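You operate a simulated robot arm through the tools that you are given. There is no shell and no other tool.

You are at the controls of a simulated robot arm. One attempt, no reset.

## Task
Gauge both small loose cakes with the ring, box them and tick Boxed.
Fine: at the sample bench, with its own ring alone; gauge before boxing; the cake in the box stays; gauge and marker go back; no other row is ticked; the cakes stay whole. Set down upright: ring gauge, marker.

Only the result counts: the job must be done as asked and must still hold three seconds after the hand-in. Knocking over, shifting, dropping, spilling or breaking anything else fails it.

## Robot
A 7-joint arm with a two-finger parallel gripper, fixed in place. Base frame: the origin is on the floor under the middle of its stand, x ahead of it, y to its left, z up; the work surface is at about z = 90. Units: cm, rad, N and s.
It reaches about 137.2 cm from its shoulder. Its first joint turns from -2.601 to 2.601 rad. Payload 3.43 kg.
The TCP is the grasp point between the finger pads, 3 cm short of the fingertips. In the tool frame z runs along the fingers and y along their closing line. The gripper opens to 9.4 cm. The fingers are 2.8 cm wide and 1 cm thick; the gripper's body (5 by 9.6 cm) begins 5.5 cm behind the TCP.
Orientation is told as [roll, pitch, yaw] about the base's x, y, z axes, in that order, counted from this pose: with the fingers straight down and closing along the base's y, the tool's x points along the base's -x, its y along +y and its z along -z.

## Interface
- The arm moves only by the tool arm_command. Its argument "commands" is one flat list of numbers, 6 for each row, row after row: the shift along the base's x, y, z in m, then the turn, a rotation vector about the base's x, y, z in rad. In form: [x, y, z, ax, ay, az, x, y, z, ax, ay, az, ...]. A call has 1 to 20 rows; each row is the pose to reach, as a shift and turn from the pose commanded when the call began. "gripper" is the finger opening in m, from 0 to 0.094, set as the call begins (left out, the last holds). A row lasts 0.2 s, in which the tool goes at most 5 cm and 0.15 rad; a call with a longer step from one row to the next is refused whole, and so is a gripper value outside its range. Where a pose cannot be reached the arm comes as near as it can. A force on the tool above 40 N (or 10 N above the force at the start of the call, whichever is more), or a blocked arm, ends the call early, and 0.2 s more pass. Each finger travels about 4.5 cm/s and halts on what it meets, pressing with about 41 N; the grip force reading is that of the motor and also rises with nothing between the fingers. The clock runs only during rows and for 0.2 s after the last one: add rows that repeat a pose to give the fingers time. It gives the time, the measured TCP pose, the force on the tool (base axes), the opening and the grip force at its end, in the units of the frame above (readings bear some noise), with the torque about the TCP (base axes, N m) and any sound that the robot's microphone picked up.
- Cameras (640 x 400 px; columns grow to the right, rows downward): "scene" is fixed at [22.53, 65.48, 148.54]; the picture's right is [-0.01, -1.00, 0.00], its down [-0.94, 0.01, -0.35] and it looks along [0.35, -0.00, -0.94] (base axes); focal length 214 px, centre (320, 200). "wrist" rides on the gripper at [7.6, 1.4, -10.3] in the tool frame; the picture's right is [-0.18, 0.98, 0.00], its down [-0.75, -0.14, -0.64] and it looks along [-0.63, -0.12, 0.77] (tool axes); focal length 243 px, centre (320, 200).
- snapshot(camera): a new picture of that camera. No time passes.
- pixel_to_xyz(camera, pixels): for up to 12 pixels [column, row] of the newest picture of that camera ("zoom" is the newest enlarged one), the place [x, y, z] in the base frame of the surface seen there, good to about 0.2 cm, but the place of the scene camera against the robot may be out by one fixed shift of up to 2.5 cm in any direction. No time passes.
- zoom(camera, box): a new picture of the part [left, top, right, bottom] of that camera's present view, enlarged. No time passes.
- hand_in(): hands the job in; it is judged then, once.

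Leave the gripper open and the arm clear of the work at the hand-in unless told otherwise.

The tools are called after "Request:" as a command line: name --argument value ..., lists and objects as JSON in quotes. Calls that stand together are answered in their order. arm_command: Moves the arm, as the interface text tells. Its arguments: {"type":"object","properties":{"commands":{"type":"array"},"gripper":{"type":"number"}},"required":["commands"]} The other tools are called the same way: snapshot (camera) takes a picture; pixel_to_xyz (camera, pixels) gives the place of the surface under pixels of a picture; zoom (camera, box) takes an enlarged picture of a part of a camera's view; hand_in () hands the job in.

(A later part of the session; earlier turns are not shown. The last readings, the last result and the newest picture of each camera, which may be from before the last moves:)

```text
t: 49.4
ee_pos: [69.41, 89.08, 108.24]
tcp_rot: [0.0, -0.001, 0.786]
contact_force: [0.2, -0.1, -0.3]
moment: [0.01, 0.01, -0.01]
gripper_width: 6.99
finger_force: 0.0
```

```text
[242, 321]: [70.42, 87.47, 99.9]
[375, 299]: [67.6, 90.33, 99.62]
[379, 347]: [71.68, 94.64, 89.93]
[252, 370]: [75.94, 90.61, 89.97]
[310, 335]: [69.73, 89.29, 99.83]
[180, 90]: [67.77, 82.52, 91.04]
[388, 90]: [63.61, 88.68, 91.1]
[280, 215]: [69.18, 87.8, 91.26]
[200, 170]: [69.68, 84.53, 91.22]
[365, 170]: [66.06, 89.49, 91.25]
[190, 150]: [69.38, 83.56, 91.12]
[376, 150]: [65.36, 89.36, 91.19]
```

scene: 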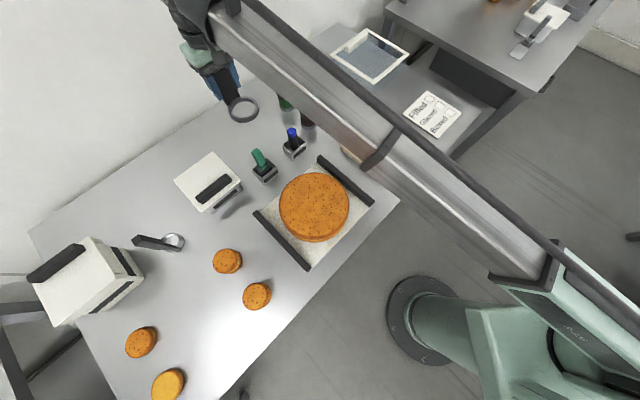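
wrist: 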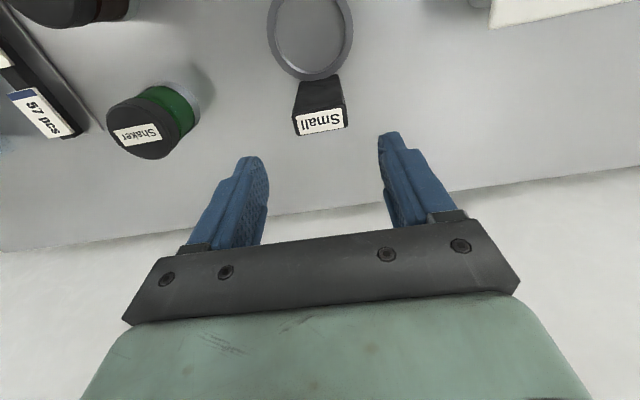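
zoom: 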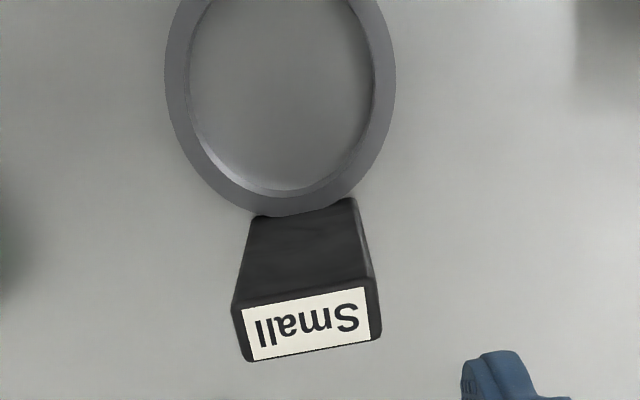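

The ring gauge stands upright on its spot (handle top within ~0.15 cm of the original). Next I go above cake 1 with yaw 90° (closing along x) and the gripper open 8.5 cm.

Request:
arm_command --commands '[-0.0425, -0.0072, 0, 0, 0, 0.0655, -0.085, -0.0143, 0, 0, 0, 0.131, -0.1275, -0.0215, 0, 0, 0, 0.1965, -0.17, -0.0286, 0, 0, 0, 0.262, -0.2125, -0.0358, 0, 0, 0, 0.327, -0.255, -0.0429, 0, 0, 0, 0.3925, -0.2975, -0.0501, 0, 0, 0, 0.458, -0.34, -0.0572, 0, 0, 0, 0.5235, -0.3825, -0.0644, 0, 0, 0, 0.589, -0.425, -0.0715, 0, 0, 0, 0.6545, -0.4675, -0.0787, 0, 0, 0, 0.72, -0.51, -0.0858, 0, 0, 0, 0.785, -0.51, -0.0858, 0, 0, 0, 0.785]' --gripper 0.085

Request:
snapshot --camera "wrist"

Request:
snapshot --camera "scene"

```text
t: 52.2
ee_pos: [18.06, 80.26, 108.26]
tcp_rot: [0.001, 0.0, 1.57]
contact_force: [-0.1, 0.2, -0.5]
moment: [-0.01, 0.01, -0.02]
gripper_width: 8.52
finger_force: 0.1
```

```text
taken
```

wrist: 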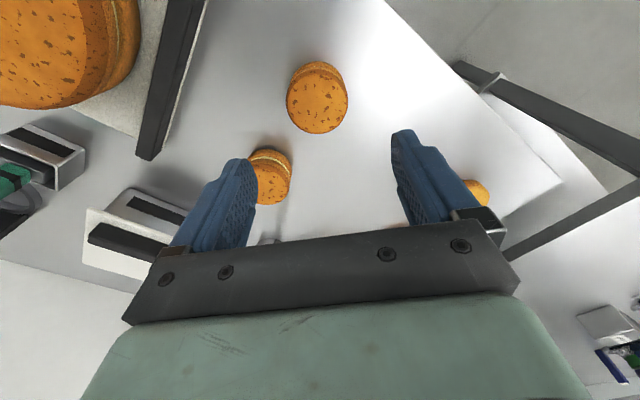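

```text
taken
```

scene: 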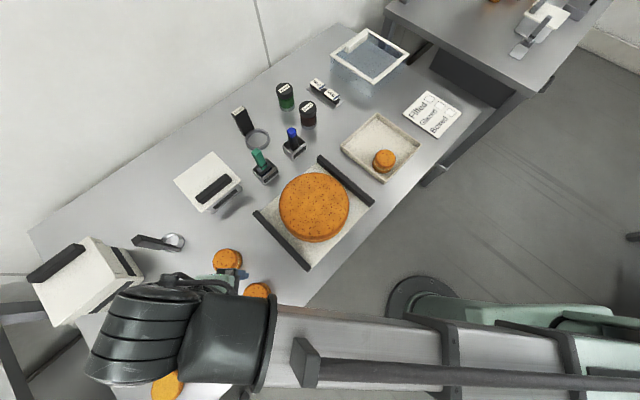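

The ring gauge looks as in the first picture. I measure cake 1 beneath the gripper again.

Request:
zoom --camera "wrist" --box '[240, 40, 400, 160]'

Request:
pixel_to_xyz --camera "wrist" --pixels '[[288, 103], [346, 103], [317, 76], [318, 131], [297, 82], [339, 123], [297, 123], [338, 83], [317, 103], [165, 100], [195, 10], [148, 152]]'

```text
3.33 times, centred on (320, 100) of wrist
```

zoom: 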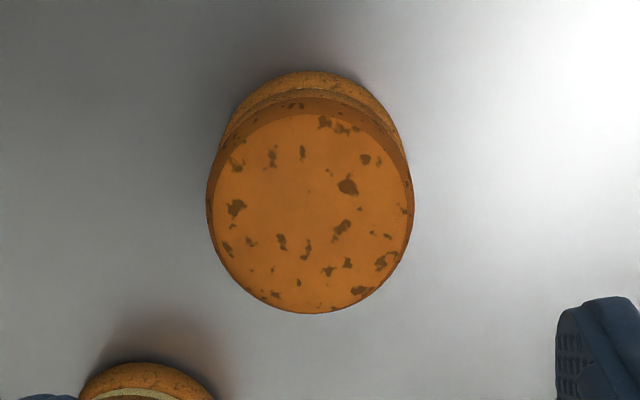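

```text
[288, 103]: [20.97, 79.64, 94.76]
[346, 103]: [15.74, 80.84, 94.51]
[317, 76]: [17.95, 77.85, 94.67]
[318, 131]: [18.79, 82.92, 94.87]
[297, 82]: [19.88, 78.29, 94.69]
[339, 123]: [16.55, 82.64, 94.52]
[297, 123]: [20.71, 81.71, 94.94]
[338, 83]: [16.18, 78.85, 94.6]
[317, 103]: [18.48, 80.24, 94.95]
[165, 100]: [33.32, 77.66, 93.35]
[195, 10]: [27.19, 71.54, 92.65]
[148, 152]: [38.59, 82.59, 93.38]
```

Cake 1 centre is [18.35, 80.35]. I descend to z ≈ 93.6 with a shift of +0.29, +0.09.

Request:
arm_command --commands '[0.0029, 0.0009, -0.04, 0, 0, 0, 0.0029, 0.0009, -0.08, 0, 0, 0, 0.0029, 0.0009, -0.11, 0, 0, 0, 0.0029, 0.0009, -0.13, 0, 0, 0, 0.0029, 0.0009, -0.145, 0, 0, 0, 0.0029, 0.0009, -0.145, 0, 0, 0]'

Request:
snapshot --camera "wrist"

```text
t: 53.6
ee_pos: [18.52, 80.58, 93.75]
tcp_rot: [0.0, -0.001, 1.571]
contact_force: [-1.0, 0.3, -0.8]
moment: [-0.03, -0.04, 0.01]
gripper_width: 8.5
finger_force: 0.1
```

```text
taken
```

wrist: 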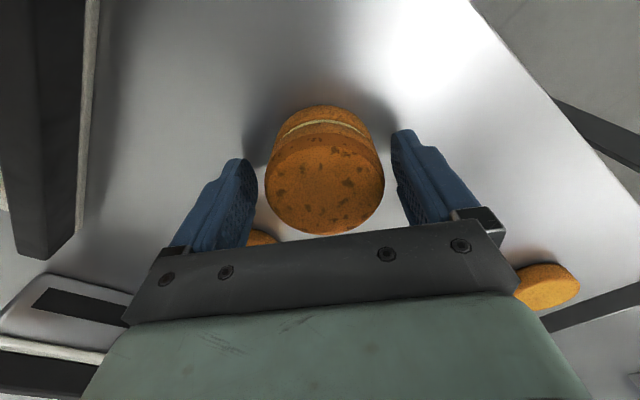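

The cake is between the pads. I close carefully, first to 5.6 cm, and read the force.

Request:
arm_command --commands '[0, 0, 0, 0, 0, 0, 0, 0, 0, 0, 0, 0, 0, 0, 0, 0, 0, 0, 0, 0, 0, 0, 0, 0]' --gripper 0.056

```text
t: 54.6
ee_pos: [18.58, 80.6, 93.8]
tcp_rot: [0.0, -0.001, 1.571]
contact_force: [0.4, -0.1, -0.2]
moment: [0.01, 0.04, 0.0]
gripper_width: 6.17
finger_force: 11.2
```

It grips at 6.17 with a gentle 11 N — enough for a light cake. I lift slowly 2 cm and check.

Request:
arm_command --commands '[0, 0, 0.005, 0, 0, 0, 0, 0, 0.012, 0, 0, 0, 0, 0, 0.02, 0, 0, 0, 0, 0, 0.02, 0, 0, 0]'

Request:
snapshot --camera "wrist"

```text
t: 55.6
ee_pos: [18.51, 80.59, 95.67]
tcp_rot: [0.0, 0.001, 1.571]
contact_force: [-0.1, 0.7, -1.0]
moment: [0.0, 0.01, 0.0]
gripper_width: 6.21
finger_force: 11.2
```

```text
taken
```

wrist: 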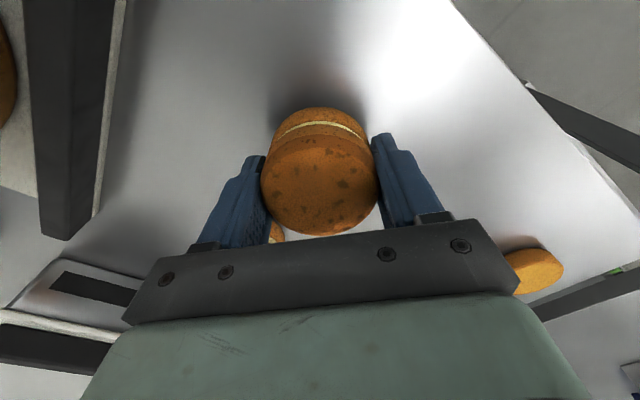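

The cake is held whole. I lift to z ≈ 107 and carry it over to above the tray, TCP about [62.7, 50.2].

Request:
arm_command --commands '[0, 0, 0.04, 0, 0, 0, 0, 0, 0.08, 0, 0, 0, 0, 0, 0.113, 0, 0, 0, 0.0368, -0.0253, 0.113, 0, 0, 0, 0.0737, -0.0506, 0.113, 0, 0, 0, 0.1105, -0.0759, 0.113, 0, 0, 0, 0.1473, -0.1012, 0.113, 0, 0, 0, 0.1842, -0.1265, 0.113, 0, 0, 0, 0.221, -0.1518, 0.113, 0, 0, 0, 0.2578, -0.177, 0.113, 0, 0, 0, 0.2947, -0.2023, 0.113, 0, 0, 0, 0.3315, -0.2276, 0.113, 0, 0, 0, 0.3683, -0.2529, 0.113, 0, 0, 0, 0.4052, -0.2782, 0.113, 0, 0, 0, 0.442, -0.3035, 0.113, 0, 0, 0, 0.442, -0.3035, 0.113, 0, 0, 0]'

Request:
snapshot --camera "wrist"

Request:
snapshot --camera "scene"

```text
t: 59.0
ee_pos: [62.82, 50.12, 106.6]
tcp_rot: [-0.001, 0.001, 1.57]
contact_force: [-0.7, 0.2, -0.5]
moment: [0.02, -0.01, -0.01]
gripper_width: 6.17
finger_force: 10.7
```

```text
taken
```

wrist: 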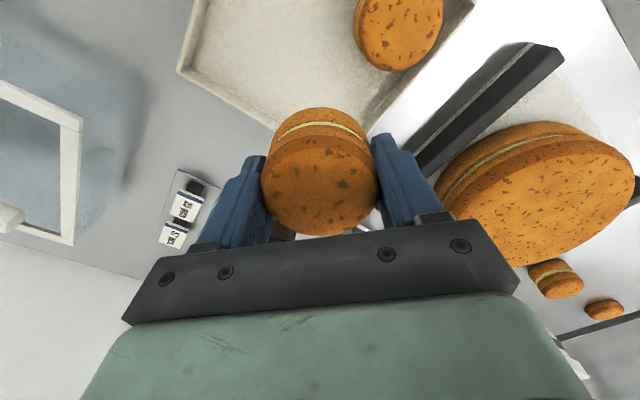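

```text
taken
```

scene: 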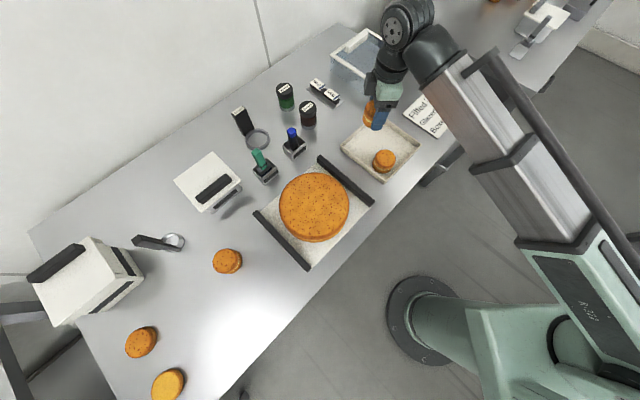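

I verify the tray rim and boxed cake from this view before lowering.

Request:
pixel_to_xyz --camera "wrist" --pixels '[[181, 68], [205, 10], [230, 102], [395, 30], [360, 30], [378, 65], [435, 40], [250, 60], [420, 95], [455, 25], [275, 120], [300, 40]]'

```text
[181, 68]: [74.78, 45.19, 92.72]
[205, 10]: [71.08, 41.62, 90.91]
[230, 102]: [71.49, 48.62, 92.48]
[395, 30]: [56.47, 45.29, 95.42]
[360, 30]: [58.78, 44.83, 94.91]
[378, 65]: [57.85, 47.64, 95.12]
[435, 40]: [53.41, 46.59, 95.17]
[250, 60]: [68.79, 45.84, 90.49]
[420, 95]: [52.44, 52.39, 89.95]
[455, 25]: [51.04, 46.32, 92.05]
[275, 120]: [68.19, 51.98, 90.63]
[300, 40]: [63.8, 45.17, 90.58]
```

The boxed cake is at [56.1, 45.5]. I lower at about [62.3, 50.0] to z ≈ 95.2, then in small steps.

Request:
arm_command --commands '[-0.003, -0.001, -0.035, 0, 0, 0, -0.005, -0.001, -0.07, 0, 0, 0, -0.005, -0.001, -0.095, 0, 0, 0, -0.005, -0.001, -0.108, 0, 0, 0, -0.005, -0.001, -0.114, 0, 0, 0, -0.005, -0.001, -0.114, 0, 0, 0]'

Request:
snapshot --camera "wrist"

```text
t: 60.4
ee_pos: [62.29, 50.26, 95.66]
tcp_rot: [-0.001, -0.001, 1.57]
contact_force: [0.3, 0.6, -1.6]
moment: [0.01, 0.0, -0.02]
gripper_width: 6.19
finger_force: 11.1
```

```text
taken
```

wrist: 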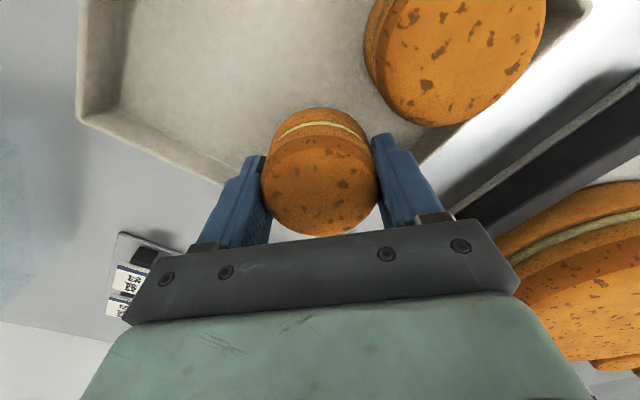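

Good clearance to the boxed cake. I lower the last ~1.3 cm in small steps until contact.

Request:
arm_command --commands '[0, 0, -0.004, 0, 0, 0, 0, 0, -0.008, 0, 0, 0, 0, 0, -0.011, 0, 0, 0, 0, 0, -0.0125, 0, 0, 0, 0, 0, -0.0125, 0, 0, 0]'

```text
t: 61.6
ee_pos: [62.25, 50.15, 94.37]
tcp_rot: [-0.001, 0.001, 1.573]
contact_force: [0.6, -0.1, -1.9]
moment: [-0.01, -0.01, -0.05]
gripper_width: 6.18
finger_force: 11.1
```

No contact yet at 94.37. Another 0.25 cm in small steps.

Request:
arm_command --commands '[0, 0, -0.001, 0, 0, 0, 0, 0, -0.002, 0, 0, 0, 0, 0, -0.0025, 0, 0, 0]'

```text
t: 62.4
ee_pos: [62.3, 50.13, 94.11]
tcp_rot: [0.0, -0.003, 1.572]
contact_force: [-1.8, 3.5, 9.8]
moment: [0.01, 0.03, -0.01]
gripper_width: 6.21
finger_force: 10.9
```

The cake touches the tray floor (10 N). I open to 7.2 cm and wait, then rise straight up.

Request:
arm_command --commands '[0, 0, 0.0005, 0, 0, 0, 0, 0, 0.0005, 0, 0, 0, 0, 0, 0.0005, 0, 0, 0, 0, 0, 0.0005, 0, 0, 0]' --gripper 0.072

Request:
arm_command --commands '[0, 0, 0.01, 0, 0, 0, 0, 0, 0.03, 0, 0, 0, 0, 0, 0.07, 0, 0, 0, 0, 0, 0.115, 0, 0, 0]'

Request:
snapshot --camera "wrist"

Request:
snapshot --camera "scene"

```text
t: 63.4
ee_pos: [62.33, 49.97, 94.14]
tcp_rot: [0.001, 0.0, 1.568]
contact_force: [0.2, 0.8, -0.7]
moment: [-0.02, -0.02, -0.01]
gripper_width: 7.22
finger_force: 0.0
```

```text
t: 64.4
ee_pos: [62.25, 50.39, 105.58]
tcp_rot: [0.0, 0.0, 1.57]
contact_force: [0.0, 0.5, -0.4]
moment: [-0.03, 0.06, 0.01]
gripper_width: 7.18
finger_force: 0.1
```

```text
taken
```

wrist: 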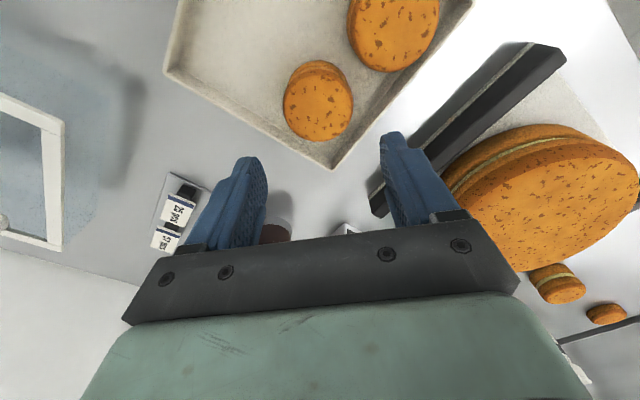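

```text
taken
```

scene: 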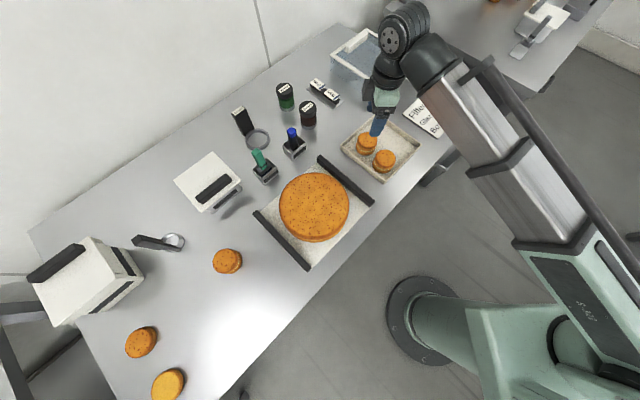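

Cake 1 stands in the tray, the other boxed cake untouched. I go to above cake 2 at about [26.7, 89.2, 107].

Request:
arm_command --commands '[-0.0296, 0.0324, 0.01, 0, 0, 0, -0.0592, 0.0647, 0.015, 0, 0, 0, -0.0889, 0.0971, 0.015, 0, 0, 0, -0.1185, 0.1295, 0.015, 0, 0, 0, -0.1481, 0.1618, 0.015, 0, 0, 0, -0.1777, 0.1942, 0.015, 0, 0, 0, -0.2073, 0.2266, 0.015, 0, 0, 0, -0.237, 0.2589, 0.015, 0, 0, 0, -0.2666, 0.2913, 0.015, 0, 0, 0, -0.2962, 0.3237, 0.015, 0, 0, 0, -0.3258, 0.356, 0.015, 0, 0, 0, -0.3555, 0.388, 0.015, 0, 0, 0, -0.3555, 0.388, 0.015, 0, 0, 0]' --gripper 0.085

Request:
snapshot --camera "wrist"

Request:
zoom --camera "wrist" --box '[240, 40, 400, 160]'

```text
t: 67.2
ee_pos: [26.62, 88.71, 106.9]
tcp_rot: [0.001, -0.001, 1.571]
contact_force: [0.3, -0.2, -0.4]
moment: [0.04, 0.04, 0.0]
gripper_width: 8.51
finger_force: 0.0
```

```text
taken
```

wrist: 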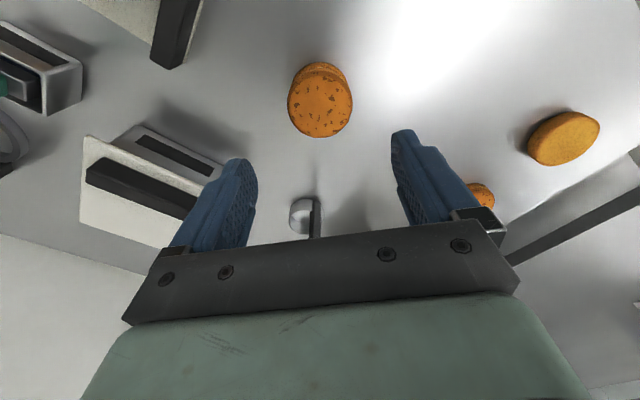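

```text
3.33 times, centred on (320, 100) of wrist
```

zoom: 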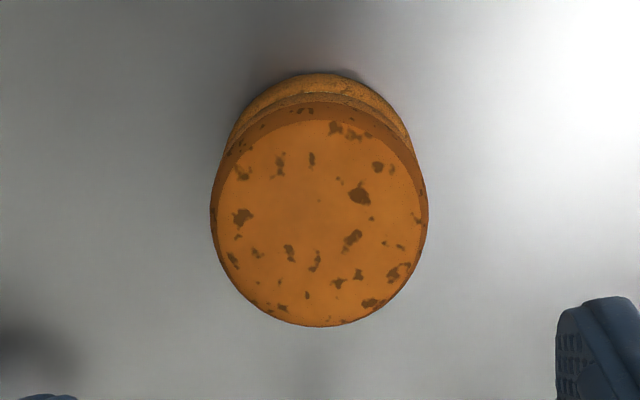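

I measure cake 2's top rim.

Request:
pixel_to_xyz --camera "zoom" --pixels '[[216, 215], [422, 215], [319, 110], [319, 322], [245, 145], [395, 290], [245, 290], [395, 145], [319, 215]]'

Request:
pixel_to_xyz --camera "wrist" --pixels '[[316, 205], [316, 228], [298, 215], [310, 210], [340, 230]]'

```text
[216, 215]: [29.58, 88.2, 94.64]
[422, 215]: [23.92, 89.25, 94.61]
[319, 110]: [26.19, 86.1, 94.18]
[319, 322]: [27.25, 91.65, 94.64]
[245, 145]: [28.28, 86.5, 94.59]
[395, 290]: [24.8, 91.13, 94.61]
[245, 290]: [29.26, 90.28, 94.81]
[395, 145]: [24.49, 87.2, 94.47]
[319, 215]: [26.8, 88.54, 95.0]
```

```text
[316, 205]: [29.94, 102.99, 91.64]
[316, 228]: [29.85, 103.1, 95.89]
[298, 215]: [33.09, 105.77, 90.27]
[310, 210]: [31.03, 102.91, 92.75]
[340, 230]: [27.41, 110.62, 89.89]
```

Cake 2 centre is [26.72, 88.8], right under the hand. I descend straight to z ≈ 93.75.

Request:
arm_command --commands '[0, 0, -0.04, 0, 0, 0, 0, 0, -0.08, 0, 0, 0, 0, 0, -0.105, 0, 0, 0, 0, 0, -0.12, 0, 0, 0, 0, 0, -0.1315, 0, 0, 0, 0, 0, -0.1315, 0, 0, 0]'

Request:
snapshot --camera "wrist"

```text
t: 68.6
ee_pos: [26.55, 88.99, 93.93]
tcp_rot: [0.0, 0.0, 1.571]
contact_force: [0.1, -0.1, -0.1]
moment: [0.0, 0.01, 0.01]
gripper_width: 8.48
finger_force: 0.0
```

```text
taken
```

wrist: 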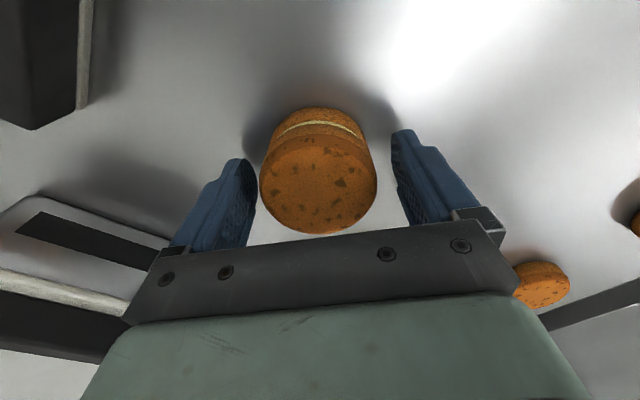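

The cake sits slightly to the left pad; I shift +0.2 cm in x and close gently to 5.6.

Request:
arm_command --commands '[0.002, 0, -0.001, 0, 0, 0, 0.002, 0, -0.0015, 0, 0, 0]'

Request:
arm_command --commands '[0, 0, 0, 0, 0, 0, 0, 0, 0, 0, 0, 0, 0, 0, 0, 0, 0, 0, 0, 0, 0, 0, 0, 0]' --gripper 0.056

Request:
arm_command --commands '[0, 0, 0.005, 0, 0, 0, 0, 0, 0.012, 0, 0, 0, 0, 0, 0.02, 0, 0, 0, 0, 0, 0.02, 0, 0, 0]'

Request:
snapshot --camera "wrist"

```text
t: 69.2
ee_pos: [26.82, 88.94, 93.92]
tcp_rot: [0.002, 0.0, 1.57]
contact_force: [-0.2, 0.3, -0.1]
moment: [0.03, -0.02, -0.03]
gripper_width: 8.5
finger_force: 0.0
```

```text
t: 70.2
ee_pos: [26.86, 88.96, 93.8]
tcp_rot: [0.001, 0.001, 1.571]
contact_force: [0.9, 0.0, -0.1]
moment: [0.01, -0.01, -0.01]
gripper_width: 6.19
finger_force: 10.9
```

```text
t: 71.2
ee_pos: [26.85, 88.94, 95.74]
tcp_rot: [0.0, 0.0, 1.57]
contact_force: [0.6, 0.3, -0.3]
moment: [0.01, 0.0, 0.01]
gripper_width: 6.2
finger_force: 11.1
```

```text
taken
```

wrist: 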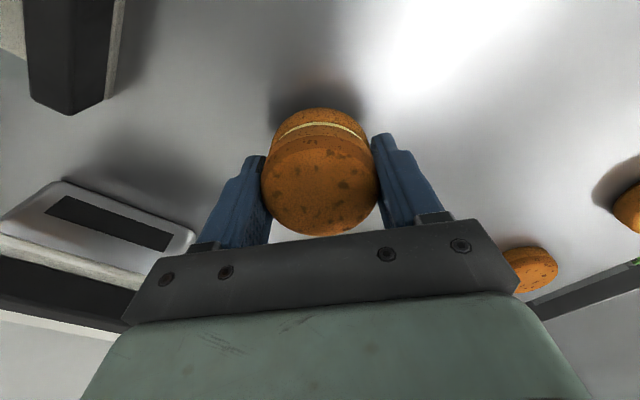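

Cake 2 is held gently. I lift to z ≈ 107 and carry it to above the tray's free side, TCP about [62.5, 40.8].

Request:
arm_command --commands '[0, 0, 0.04, 0, 0, 0, 0, 0, 0.08, 0, 0, 0, 0, 0, 0.113, 0, 0, 0, 0.0255, -0.0344, 0.113, 0, 0, 0, 0.0509, -0.0687, 0.113, 0, 0, 0, 0.0764, -0.1031, 0.113, 0, 0, 0, 0.1019, -0.1374, 0.113, 0, 0, 0, 0.1273, -0.1718, 0.113, 0, 0, 0, 0.1528, -0.2061, 0.113, 0, 0, 0, 0.1783, -0.2405, 0.113, 0, 0, 0, 0.2037, -0.2749, 0.113, 0, 0, 0, 0.2292, -0.3092, 0.113, 0, 0, 0, 0.2546, -0.3436, 0.113, 0, 0, 0, 0.2801, -0.3779, 0.113, 0, 0, 0, 0.3056, -0.4123, 0.113, 0, 0, 0, 0.331, -0.4466, 0.113, 0, 0, 0, 0.3565, -0.481, 0.113, 0, 0, 0, 0.3565, -0.481, 0.113, 0, 0, 0]'

Request:
snapshot --camera "wrist"

Request:
snapshot --camera "scene"

```text
t: 75.0
ee_pos: [62.51, 40.71, 107.05]
tcp_rot: [0.0, 0.001, 1.571]
contact_force: [-0.2, -0.5, -1.0]
moment: [0.0, -0.04, 0.01]
gripper_width: 6.18
finger_force: 10.9
```

```text
taken
```

wrist: 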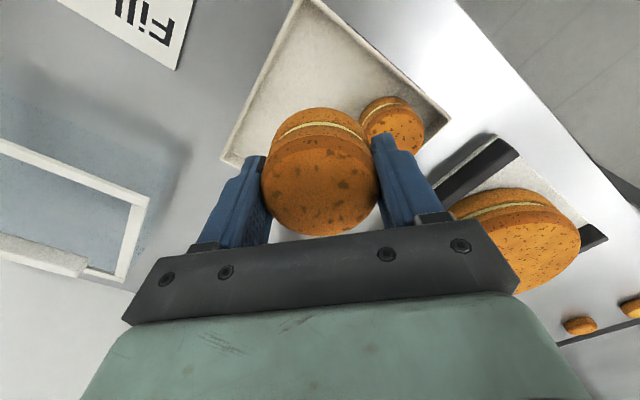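

```text
taken
```

scene: 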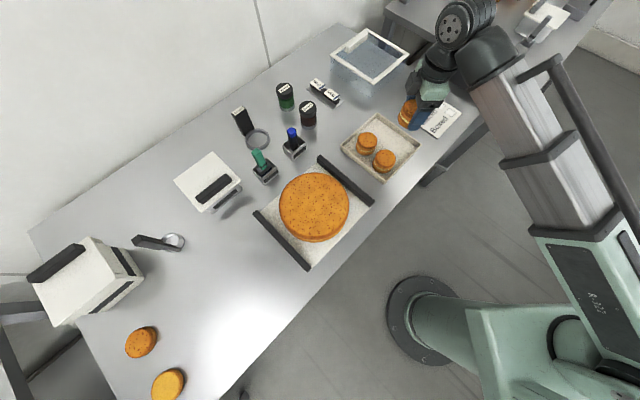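

I check the two cakes in the tray from the scene camera before lowering the third.

Request:
zoom --camera "scene" --box '[330, 80, 450, 190]'

Request:
pixel_to_xyz --camera "scene" --pixels '[[367, 141], [385, 158], [358, 141], [376, 141], [376, 158], [394, 158], [420, 138], [382, 181], [341, 149], [381, 112], [405, 140], [400, 150]]'

```text
3.64 times, centred on (390, 135) of scene
```

zoom: 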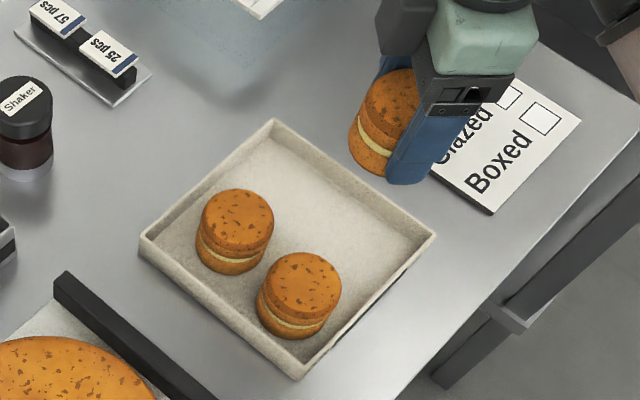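

```text
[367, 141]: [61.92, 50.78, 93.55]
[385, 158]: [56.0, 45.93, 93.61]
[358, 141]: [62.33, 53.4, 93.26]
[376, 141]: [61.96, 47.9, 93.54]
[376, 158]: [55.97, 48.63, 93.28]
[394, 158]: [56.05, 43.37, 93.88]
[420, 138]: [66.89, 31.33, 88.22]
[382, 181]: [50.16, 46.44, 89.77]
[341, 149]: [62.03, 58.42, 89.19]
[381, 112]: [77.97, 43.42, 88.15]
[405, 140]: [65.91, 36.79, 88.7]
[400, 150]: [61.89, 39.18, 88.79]
```

Plenty of room at the third spot. I lower to z ≈ 95.4.

Request:
arm_command --commands '[0, -0.001, -0.035, 0, 0, 0, 0, -0.001, -0.07, 0, 0, 0, 0, -0.001, -0.095, 0, 0, 0, 0, -0.001, -0.11, 0, 0, 0, 0, -0.001, -0.117, 0, 0, 0, 0, -0.001, -0.117, 0, 0, 0]'

Request:
snapshot --camera "wrist"

```text
t: 76.4
ee_pos: [62.45, 40.79, 95.43]
tcp_rot: [0.0, 0.001, 1.571]
contact_force: [0.2, 0.3, -1.6]
moment: [-0.03, 0.01, 0.03]
gripper_width: 6.18
finger_force: 10.9
```

```text
taken
```

wrist: 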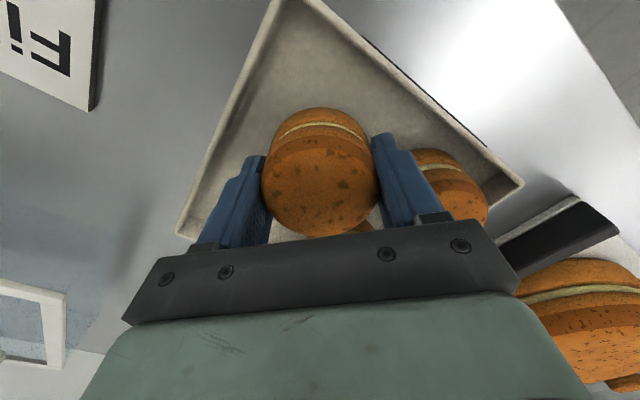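

Good. I lower the last 1.3 cm in small steps.

Request:
arm_command --commands '[0, 0, -0.004, 0, 0, 0, 0, 0, -0.008, 0, 0, 0, 0, 0, -0.0105, 0, 0, 0, 0, 0, -0.0118, 0, 0, 0, 0, 0, -0.013, 0, 0, 0]'

```text
t: 77.6
ee_pos: [62.6, 40.73, 94.1]
tcp_rot: [0.001, -0.002, 1.571]
contact_force: [0.0, 1.5, 9.5]
moment: [0.08, 0.02, 0.03]
gripper_width: 6.19
finger_force: 10.9
```

Contact with the floor (9.5 N). I open to 7.2 cm, wait, and rise.

Request:
arm_command --commands '[0, 0, 0.0005, 0, 0, 0, 0, 0, 0.0005, 0, 0, 0, 0, 0, 0.0005, 0, 0, 0, 0, 0, 0.0005, 0, 0, 0]' --gripper 0.072

Request:
arm_command --commands '[0, 0, 0.01, 0, 0, 0, 0, 0, 0.03, 0, 0, 0, 0, 0, 0.07, 0, 0, 0, 0, 0, 0.115, 0, 0, 0]'

Request:
snapshot --camera "wrist"

Request:
snapshot --camera "scene"

```text
t: 78.6
ee_pos: [62.43, 40.83, 94.38]
tcp_rot: [0.0, 0.0, 1.572]
contact_force: [0.1, 0.3, 0.3]
moment: [0.02, -0.03, -0.02]
gripper_width: 7.2
finger_force: 0.1
```

```text
t: 79.6
ee_pos: [62.73, 40.73, 105.48]
tcp_rot: [0.001, 0.0, 1.57]
contact_force: [0.2, 0.1, 1.0]
moment: [-0.01, 0.05, -0.05]
gripper_width: 7.19
finger_force: 0.2
```

```text
taken
```

wrist: 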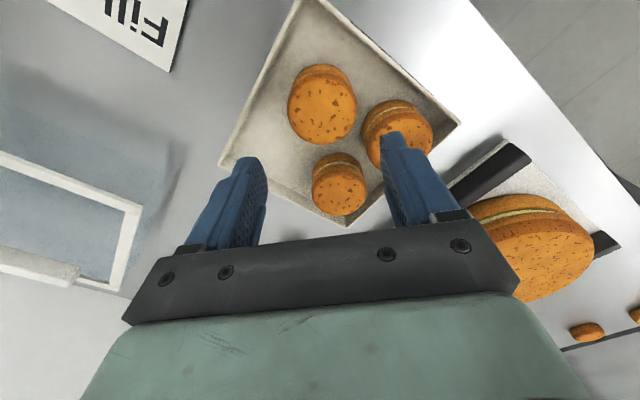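

```text
taken
```

scene: 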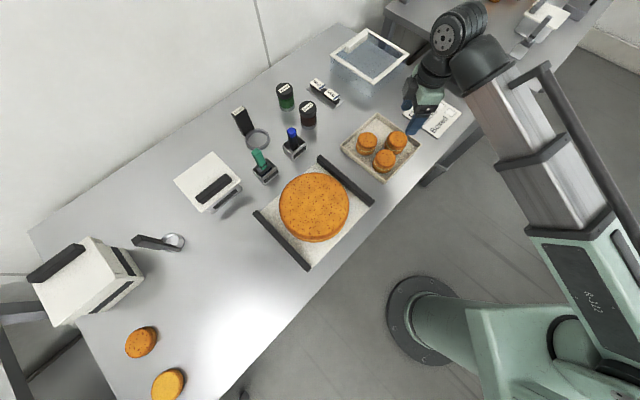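

All three cakes stand in the tray. Now the marker: I move to about [64, 72, 112] turning the hand back to yaw 0, to look down at the blue marker in its holder.

Request:
arm_command --commands '[0.001, 0.0261, 0.0054, 0, 0, -0.1309, 0.002, 0.0522, 0.0108, 0, 0, -0.2618, 0.003, 0.0783, 0.0163, 0, 0, -0.3927, 0.004, 0.1043, 0.0217, 0, 0, -0.5236, 0.005, 0.1304, 0.0271, 0, 0, -0.6545, 0.006, 0.1565, 0.0325, 0, 0, -0.7854, 0.007, 0.1826, 0.0379, 0, 0, -0.9163, 0.008, 0.2087, 0.0433, 0, 0, -1.0472, 0.009, 0.2348, 0.0488, 0, 0, -1.1781, 0.01, 0.2608, 0.0542, 0, 0, -1.309, 0.011, 0.2869, 0.0596, 0, 0, -1.4399, 0.013, 0.313, 0.065, 0, 0, -1.57, 0.013, 0.313, 0.065, 0, 0, -1.57]' --gripper 0.05

Request:
snapshot --camera "wrist"

Request:
zoom --camera "wrist" --box '[250, 0, 390, 140]'

```text
t: 82.4
ee_pos: [64.08, 71.93, 112.22]
tcp_rot: [-0.001, -0.001, -0.003]
contact_force: [0.7, 0.0, 1.4]
moment: [-0.01, -0.02, 0.01]
gripper_width: 5.02
finger_force: 0.1
```

```text
taken
```

wrist: 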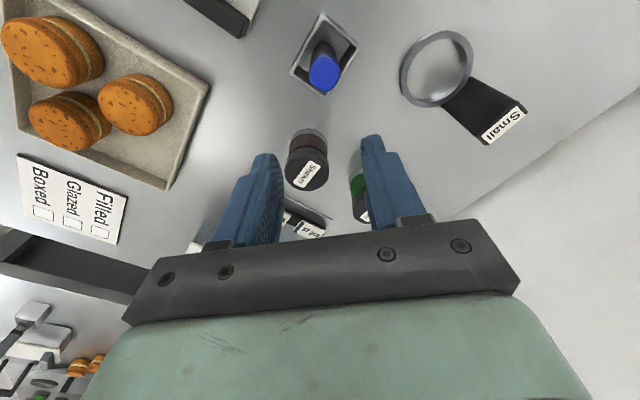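

```text
2.86 times, centred on (320, 70) of wrist
```

zoom: 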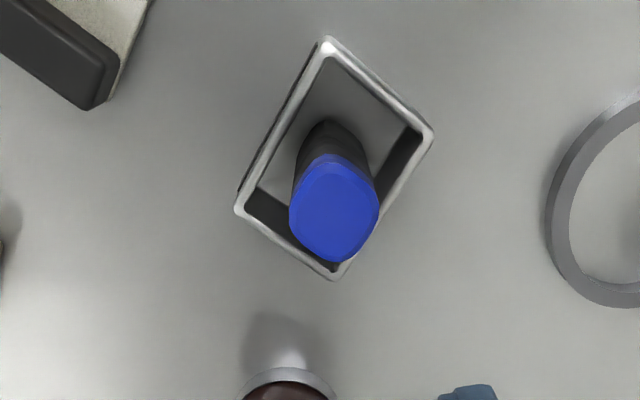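

I read the marker's top and the holder's rim corners.

Request:
pixel_to_xyz --camera "zoom" --pixels '[[335, 213], [295, 205], [374, 205], [330, 168], [335, 257], [305, 180], [363, 240], [330, 140], [328, 45], [428, 132], [335, 274], [241, 210]]'

Request:
pixel_to_xyz --camera "wrist" --pixels '[[308, 180], [303, 170], [304, 135], [362, 200], [320, 40], [330, 50], [325, 75]]'

```text
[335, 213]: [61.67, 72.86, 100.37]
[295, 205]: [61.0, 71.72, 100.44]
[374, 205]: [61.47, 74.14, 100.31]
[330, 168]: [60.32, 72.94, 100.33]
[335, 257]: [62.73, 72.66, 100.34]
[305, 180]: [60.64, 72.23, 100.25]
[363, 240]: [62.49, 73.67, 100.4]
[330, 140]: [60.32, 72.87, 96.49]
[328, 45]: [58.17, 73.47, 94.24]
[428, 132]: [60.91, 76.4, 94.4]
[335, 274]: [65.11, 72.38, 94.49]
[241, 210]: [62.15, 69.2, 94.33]
```

```text
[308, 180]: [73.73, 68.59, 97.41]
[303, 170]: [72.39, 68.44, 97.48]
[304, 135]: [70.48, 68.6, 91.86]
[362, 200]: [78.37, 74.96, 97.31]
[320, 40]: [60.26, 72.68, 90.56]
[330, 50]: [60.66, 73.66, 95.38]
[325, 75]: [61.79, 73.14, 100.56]
```

Marker top centre is about [61.45, 72.9, 100.4], diameter ≈ 2.4; holder rim z ≈ 94.4. I move over it and descend to z ≈ 104, gripper open 5 cm.

Request:
arm_command --commands '[-0.0135, 0.005, -0.02, 0, 0, 0, -0.0263, 0.0097, -0.05, 0, 0, 0, -0.0263, 0.0097, -0.078, 0, 0, 0, -0.0263, 0.0097, -0.078, 0, 0, 0]' --gripper 0.06

Request:
snapshot --camera "wrist"

```text
t: 83.4
ee_pos: [61.32, 73.03, 104.52]
tcp_rot: [0.002, -0.001, -0.001]
contact_force: [-1.0, 0.0, 0.1]
moment: [0.0, -0.01, -0.01]
gripper_width: 6.0
finger_force: 0.0
```

```text
taken
```

wrist: 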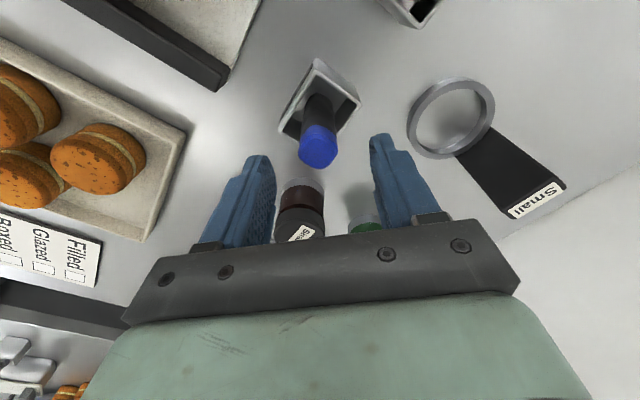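

The marker lies between the finger lines at (318,145). I descend to z ≈ 98.

Request:
arm_command --commands '[0.0012, -0.001, -0.025, 0, 0, 0, 0.0012, -0.001, -0.045, 0, 0, 0, 0.0012, -0.001, -0.058, 0, 0, 0, 0.0012, -0.001, -0.065, 0, 0, 0, 0.0012, -0.001, -0.065, 0, 0, 0]'

Request:
snapshot --camera "wrist"

Request:
snapshot --camera "scene"

```text
t: 84.6
ee_pos: [61.39, 73.04, 97.86]
tcp_rot: [-0.001, 0.001, 0.0]
contact_force: [-0.7, 0.2, -0.4]
moment: [0.03, -0.01, 0.0]
gripper_width: 5.99
finger_force: 0.0
```

```text
taken
```

wrist: 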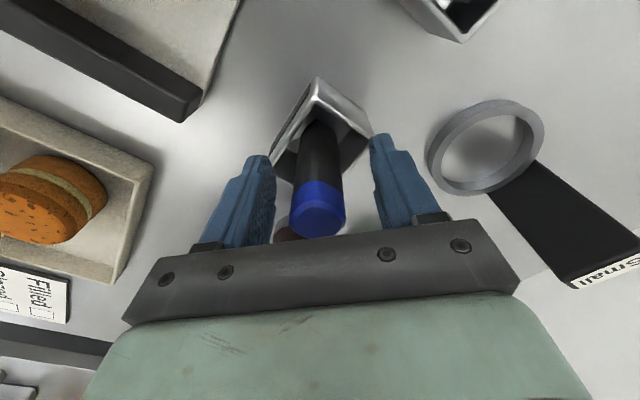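

```text
taken
```

scene: 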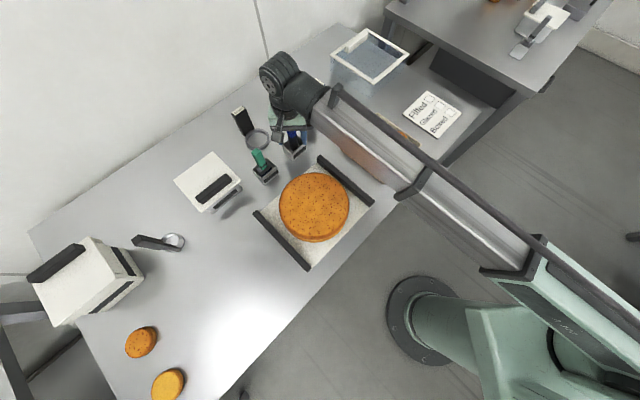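

The marker is well between the pads. I close on it.

Request:
arm_command --commands '[0, 0, 0, 0, 0, 0, 0, 0, 0, 0, 0, 0, 0, 0, 0, 0, 0, 0, 0, 0, 0, 0, 0, 0, 0, 0, 0, 0, 0, 0]' --gripper 0.008

Request:
arm_command --commands '[0, 0, 0.01, 0, 0, 0, 0, 0, 0.03, 0, 0, 0, 0, 0, 0.06, 0, 0, 0, 0, 0, 0.09, 0, 0, 0, 0, 0, 0.11, 0, 0, 0]'

Request:
snapshot --camera "wrist"

Request:
snapshot --camera "scene"

```text
t: 85.8
ee_pos: [61.28, 73.07, 97.87]
tcp_rot: [0.0, 0.0, 0.001]
contact_force: [0.6, -0.1, -0.9]
moment: [0.0, 0.01, 0.01]
gripper_width: 3.28
finger_force: 40.5
```

```text
t: 87.0
ee_pos: [61.51, 72.87, 108.72]
tcp_rot: [0.0, 0.0, 0.0]
contact_force: [0.3, 0.2, -0.9]
moment: [0.02, 0.04, 0.02]
gripper_width: 3.29
finger_force: 41.2
```

```text
taken
```

wrist: 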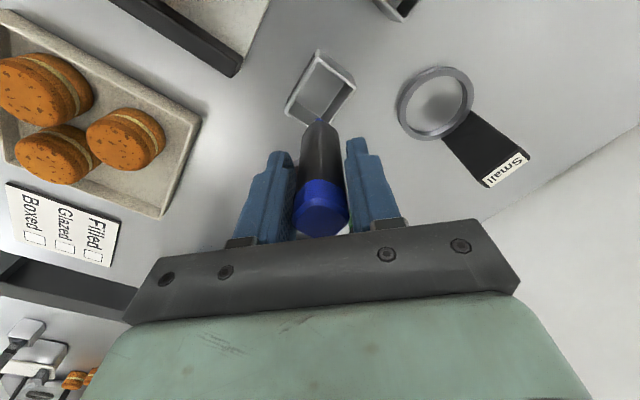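

```text
taken
```

scene: 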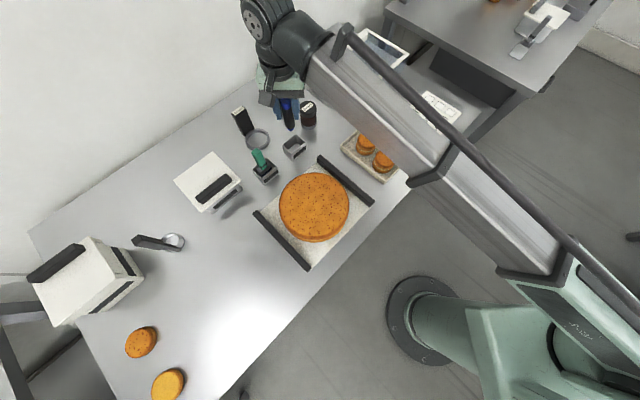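

The marker is lifted; a small blue tip shows at its lower end near wrist (318,120). I zoom to measure the tip.

Request:
zoom --camera "wrist" --box '[280, 40, 380, 140]'

Request:
zoom --camera "scene" --box '[240, 60, 340, 160]'

```text
4.00 times, centred on (330, 90) of wrist
```

zoom: 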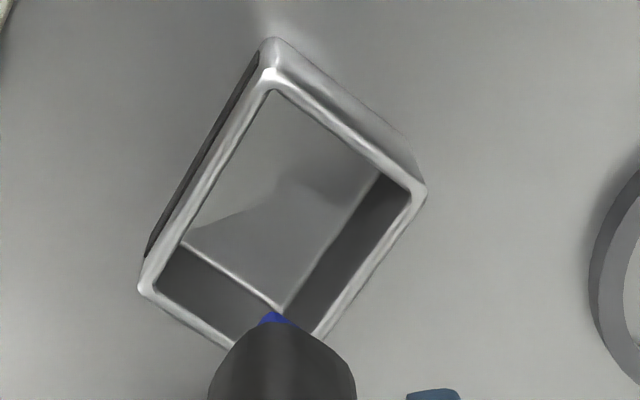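

```text
4.00 times, centred on (290, 110) of scene
```

zoom: 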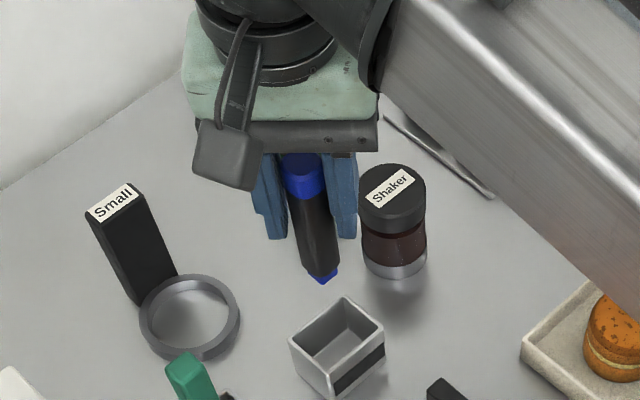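

I read the tip's place, the holder floor and rim.

Request:
pixel_to_xyz --camera "zoom" --pixels '[[323, 278], [321, 282], [318, 270], [310, 230], [300, 165], [340, 330]]'

Request:
zoom --camera "wrist" --box '[280, 40, 380, 140]'

Request:
pixel_to_xyz --camera "zoom" --pixels '[[274, 316], [270, 320], [280, 320], [280, 360], [250, 200], [285, 300], [268, 75], [420, 190], [148, 288], [345, 200]]'

```text
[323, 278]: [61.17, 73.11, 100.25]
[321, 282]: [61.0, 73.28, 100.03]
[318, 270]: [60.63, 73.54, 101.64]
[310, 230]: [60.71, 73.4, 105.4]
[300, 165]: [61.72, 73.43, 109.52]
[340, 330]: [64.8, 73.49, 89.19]
```

```text
4.00 times, centred on (330, 90) of wrist
```

zoom: 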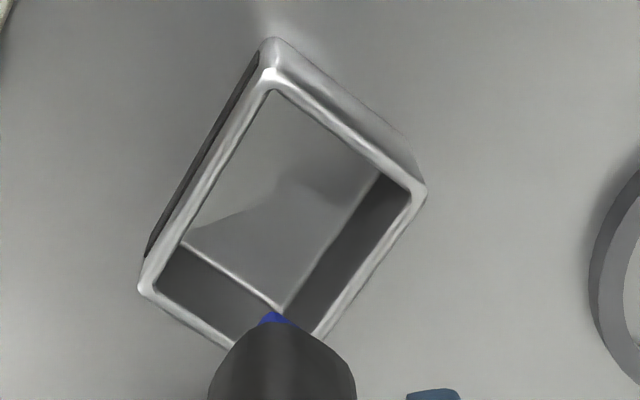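

```text
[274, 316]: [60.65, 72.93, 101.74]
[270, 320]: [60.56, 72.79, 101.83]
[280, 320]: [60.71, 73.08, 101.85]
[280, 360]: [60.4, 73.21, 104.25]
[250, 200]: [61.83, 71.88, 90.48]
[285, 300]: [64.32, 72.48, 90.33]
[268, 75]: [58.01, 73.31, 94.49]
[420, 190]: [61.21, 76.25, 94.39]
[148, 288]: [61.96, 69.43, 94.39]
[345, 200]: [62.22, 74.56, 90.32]
```

To learn whether the marker hangs straight, I read a line of surface points along it and zoom the wrist view on it.

Request:
pixel_to_xyz --camera "wrist" --pixels '[[318, 121], [319, 126], [320, 132], [320, 140], [320, 150], [321, 160], [321, 170], [321, 178], [321, 190], [321, 205], [321, 215], [321, 225]]'

Request:
zoom --camera "wrist" --box '[260, 100, 380, 240]'

```text
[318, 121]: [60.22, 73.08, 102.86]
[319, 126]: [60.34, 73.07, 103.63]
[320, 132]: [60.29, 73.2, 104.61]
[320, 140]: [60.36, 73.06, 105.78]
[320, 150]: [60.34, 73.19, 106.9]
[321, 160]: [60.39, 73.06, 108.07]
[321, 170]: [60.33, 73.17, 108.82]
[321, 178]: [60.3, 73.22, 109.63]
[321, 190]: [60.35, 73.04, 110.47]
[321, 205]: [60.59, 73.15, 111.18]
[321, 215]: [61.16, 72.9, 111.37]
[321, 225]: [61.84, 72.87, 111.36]
```

```text
2.86 times, centred on (320, 170) of wrist
```

zoom: 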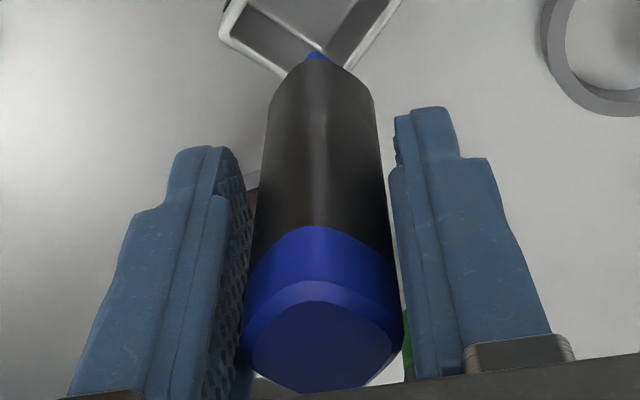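

The marker hangs straight (surface x constant ≈ 60.33 over its length); the nib is about 7.4 cm below the TCP. I carry it at this height to above the Boxed square, TCP about [76.4, 19.2].

Request:
arm_command --commands '[0.0115, -0.0413, 0, 0, 0, 0, 0.0229, -0.0825, 0, 0, 0, 0, 0.0344, -0.1238, 0, 0, 0, 0, 0.0458, -0.1651, 0, 0, 0, 0, 0.0573, -0.2063, 0, 0, 0, 0, 0.0688, -0.2476, 0, 0, 0, 0, 0.0802, -0.2889, 0, 0, 0, 0, 0.0917, -0.3302, 0, 0, 0, 0, 0.1032, -0.3714, 0, 0, 0, 0, 0.1146, -0.4127, 0, 0, 0, 0, 0.1261, -0.454, 0, 0, 0, 0, 0.1375, -0.4952, 0, 0, 0, 0, 0.149, -0.5365, 0, 0, 0, 0, 0.149, -0.5365, 0, 0, 0, 0]'

Request:
snapshot --camera "wrist"

Request:
zoom --camera "wrist" --box '[250, 40, 390, 160]'

Request:
snapshot --camera "scene"

```text
t: 90.0
ee_pos: [76.08, 19.24, 108.7]
tcp_rot: [0.0, 0.0, -0.001]
contact_force: [0.6, -1.0, -0.2]
moment: [0.0, -0.02, 0.0]
gripper_width: 3.28
finger_force: 41.3
```

```text
taken
```

wrist: 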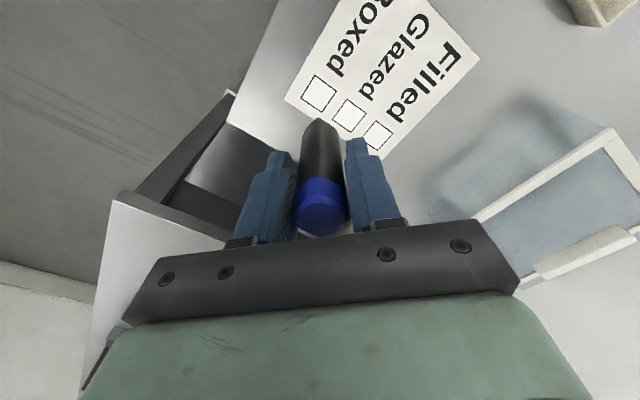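

```text
3.33 times, centred on (320, 100) of wrist
```

zoom: 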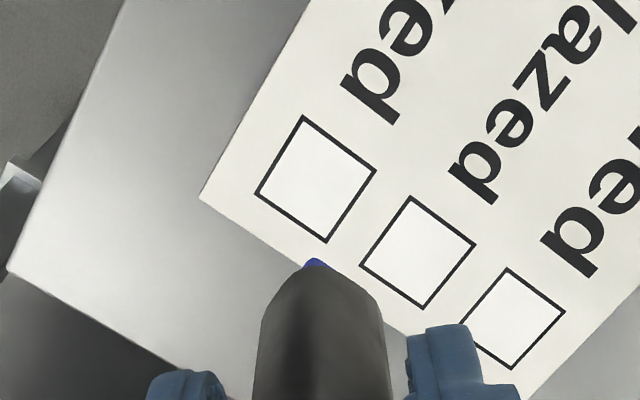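

```text
taken
```

scene: 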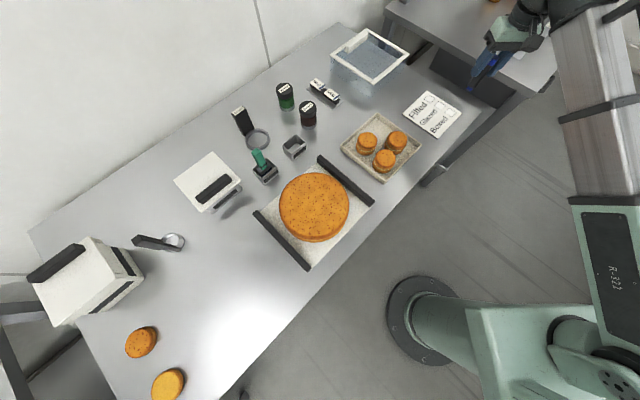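

I measure the Boxed square again from here (zoom corners (304,117), (375,170), (327,242), (256,193)) and the nib.

Request:
pixel_to_xyz --camera "zoom" --pixels '[[304, 118], [374, 170], [327, 241], [257, 193], [316, 180], [418, 253], [314, 262], [312, 266], [318, 266], [314, 272], [314, 290], [200, 198]]'

```text
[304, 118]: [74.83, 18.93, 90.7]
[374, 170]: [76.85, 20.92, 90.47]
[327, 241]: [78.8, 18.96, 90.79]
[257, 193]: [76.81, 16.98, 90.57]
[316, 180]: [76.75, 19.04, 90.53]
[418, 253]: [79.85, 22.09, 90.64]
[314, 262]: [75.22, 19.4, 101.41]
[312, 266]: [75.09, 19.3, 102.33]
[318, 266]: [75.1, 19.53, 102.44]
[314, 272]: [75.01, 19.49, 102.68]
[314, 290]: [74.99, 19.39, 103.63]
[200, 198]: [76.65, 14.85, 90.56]
```

Square centre is [76.82, 18.95], side 2.8, surface z ≈ 90.55. I lower to about 1 cm above the card over the tick's start point (TCP about [76.3, 19.15], z ≈ 99.0).

Request:
arm_command --commands '[0.0024, -0.0009, -0.04, 0, 0, 0, 0.0024, -0.0009, -0.075, 0, 0, 0, 0.0024, -0.0009, -0.09, 0, 0, 0, 0.0024, -0.0009, -0.097, 0, 0, 0, 0.0024, -0.0009, -0.097, 0, 0, 0]'

Request:
zoom --camera "wrist" --box '[250, 40, 390, 160]'

Request:
snapshot --camera "scene"

```text
t: 91.2
ee_pos: [76.51, 18.96, 99.28]
tcp_rot: [-0.001, 0.0, 0.001]
contact_force: [-0.6, -0.2, -1.0]
moment: [-0.03, 0.02, -0.03]
gripper_width: 3.3
finger_force: 40.7
```

```text
3.33 times, centred on (320, 100) of wrist
```

zoom: 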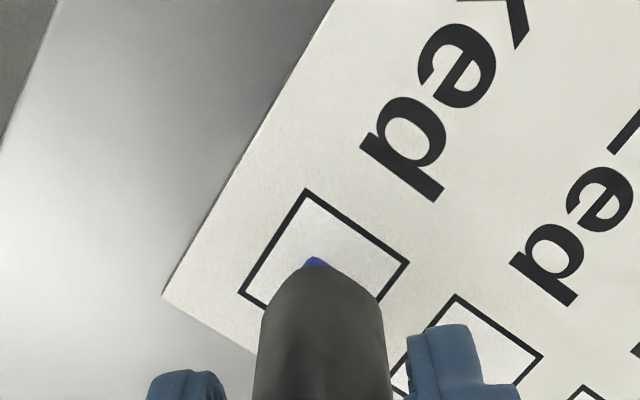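

```text
taken
```

scene: 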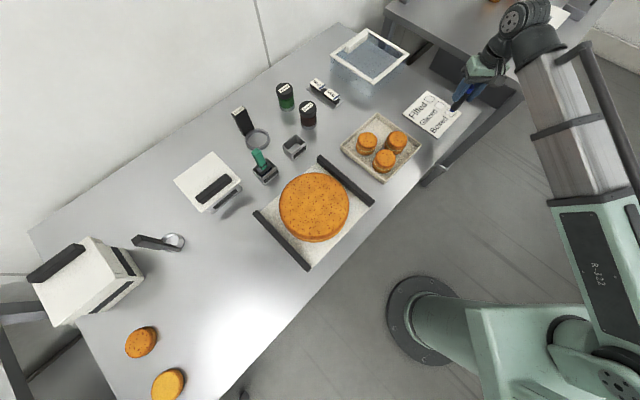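

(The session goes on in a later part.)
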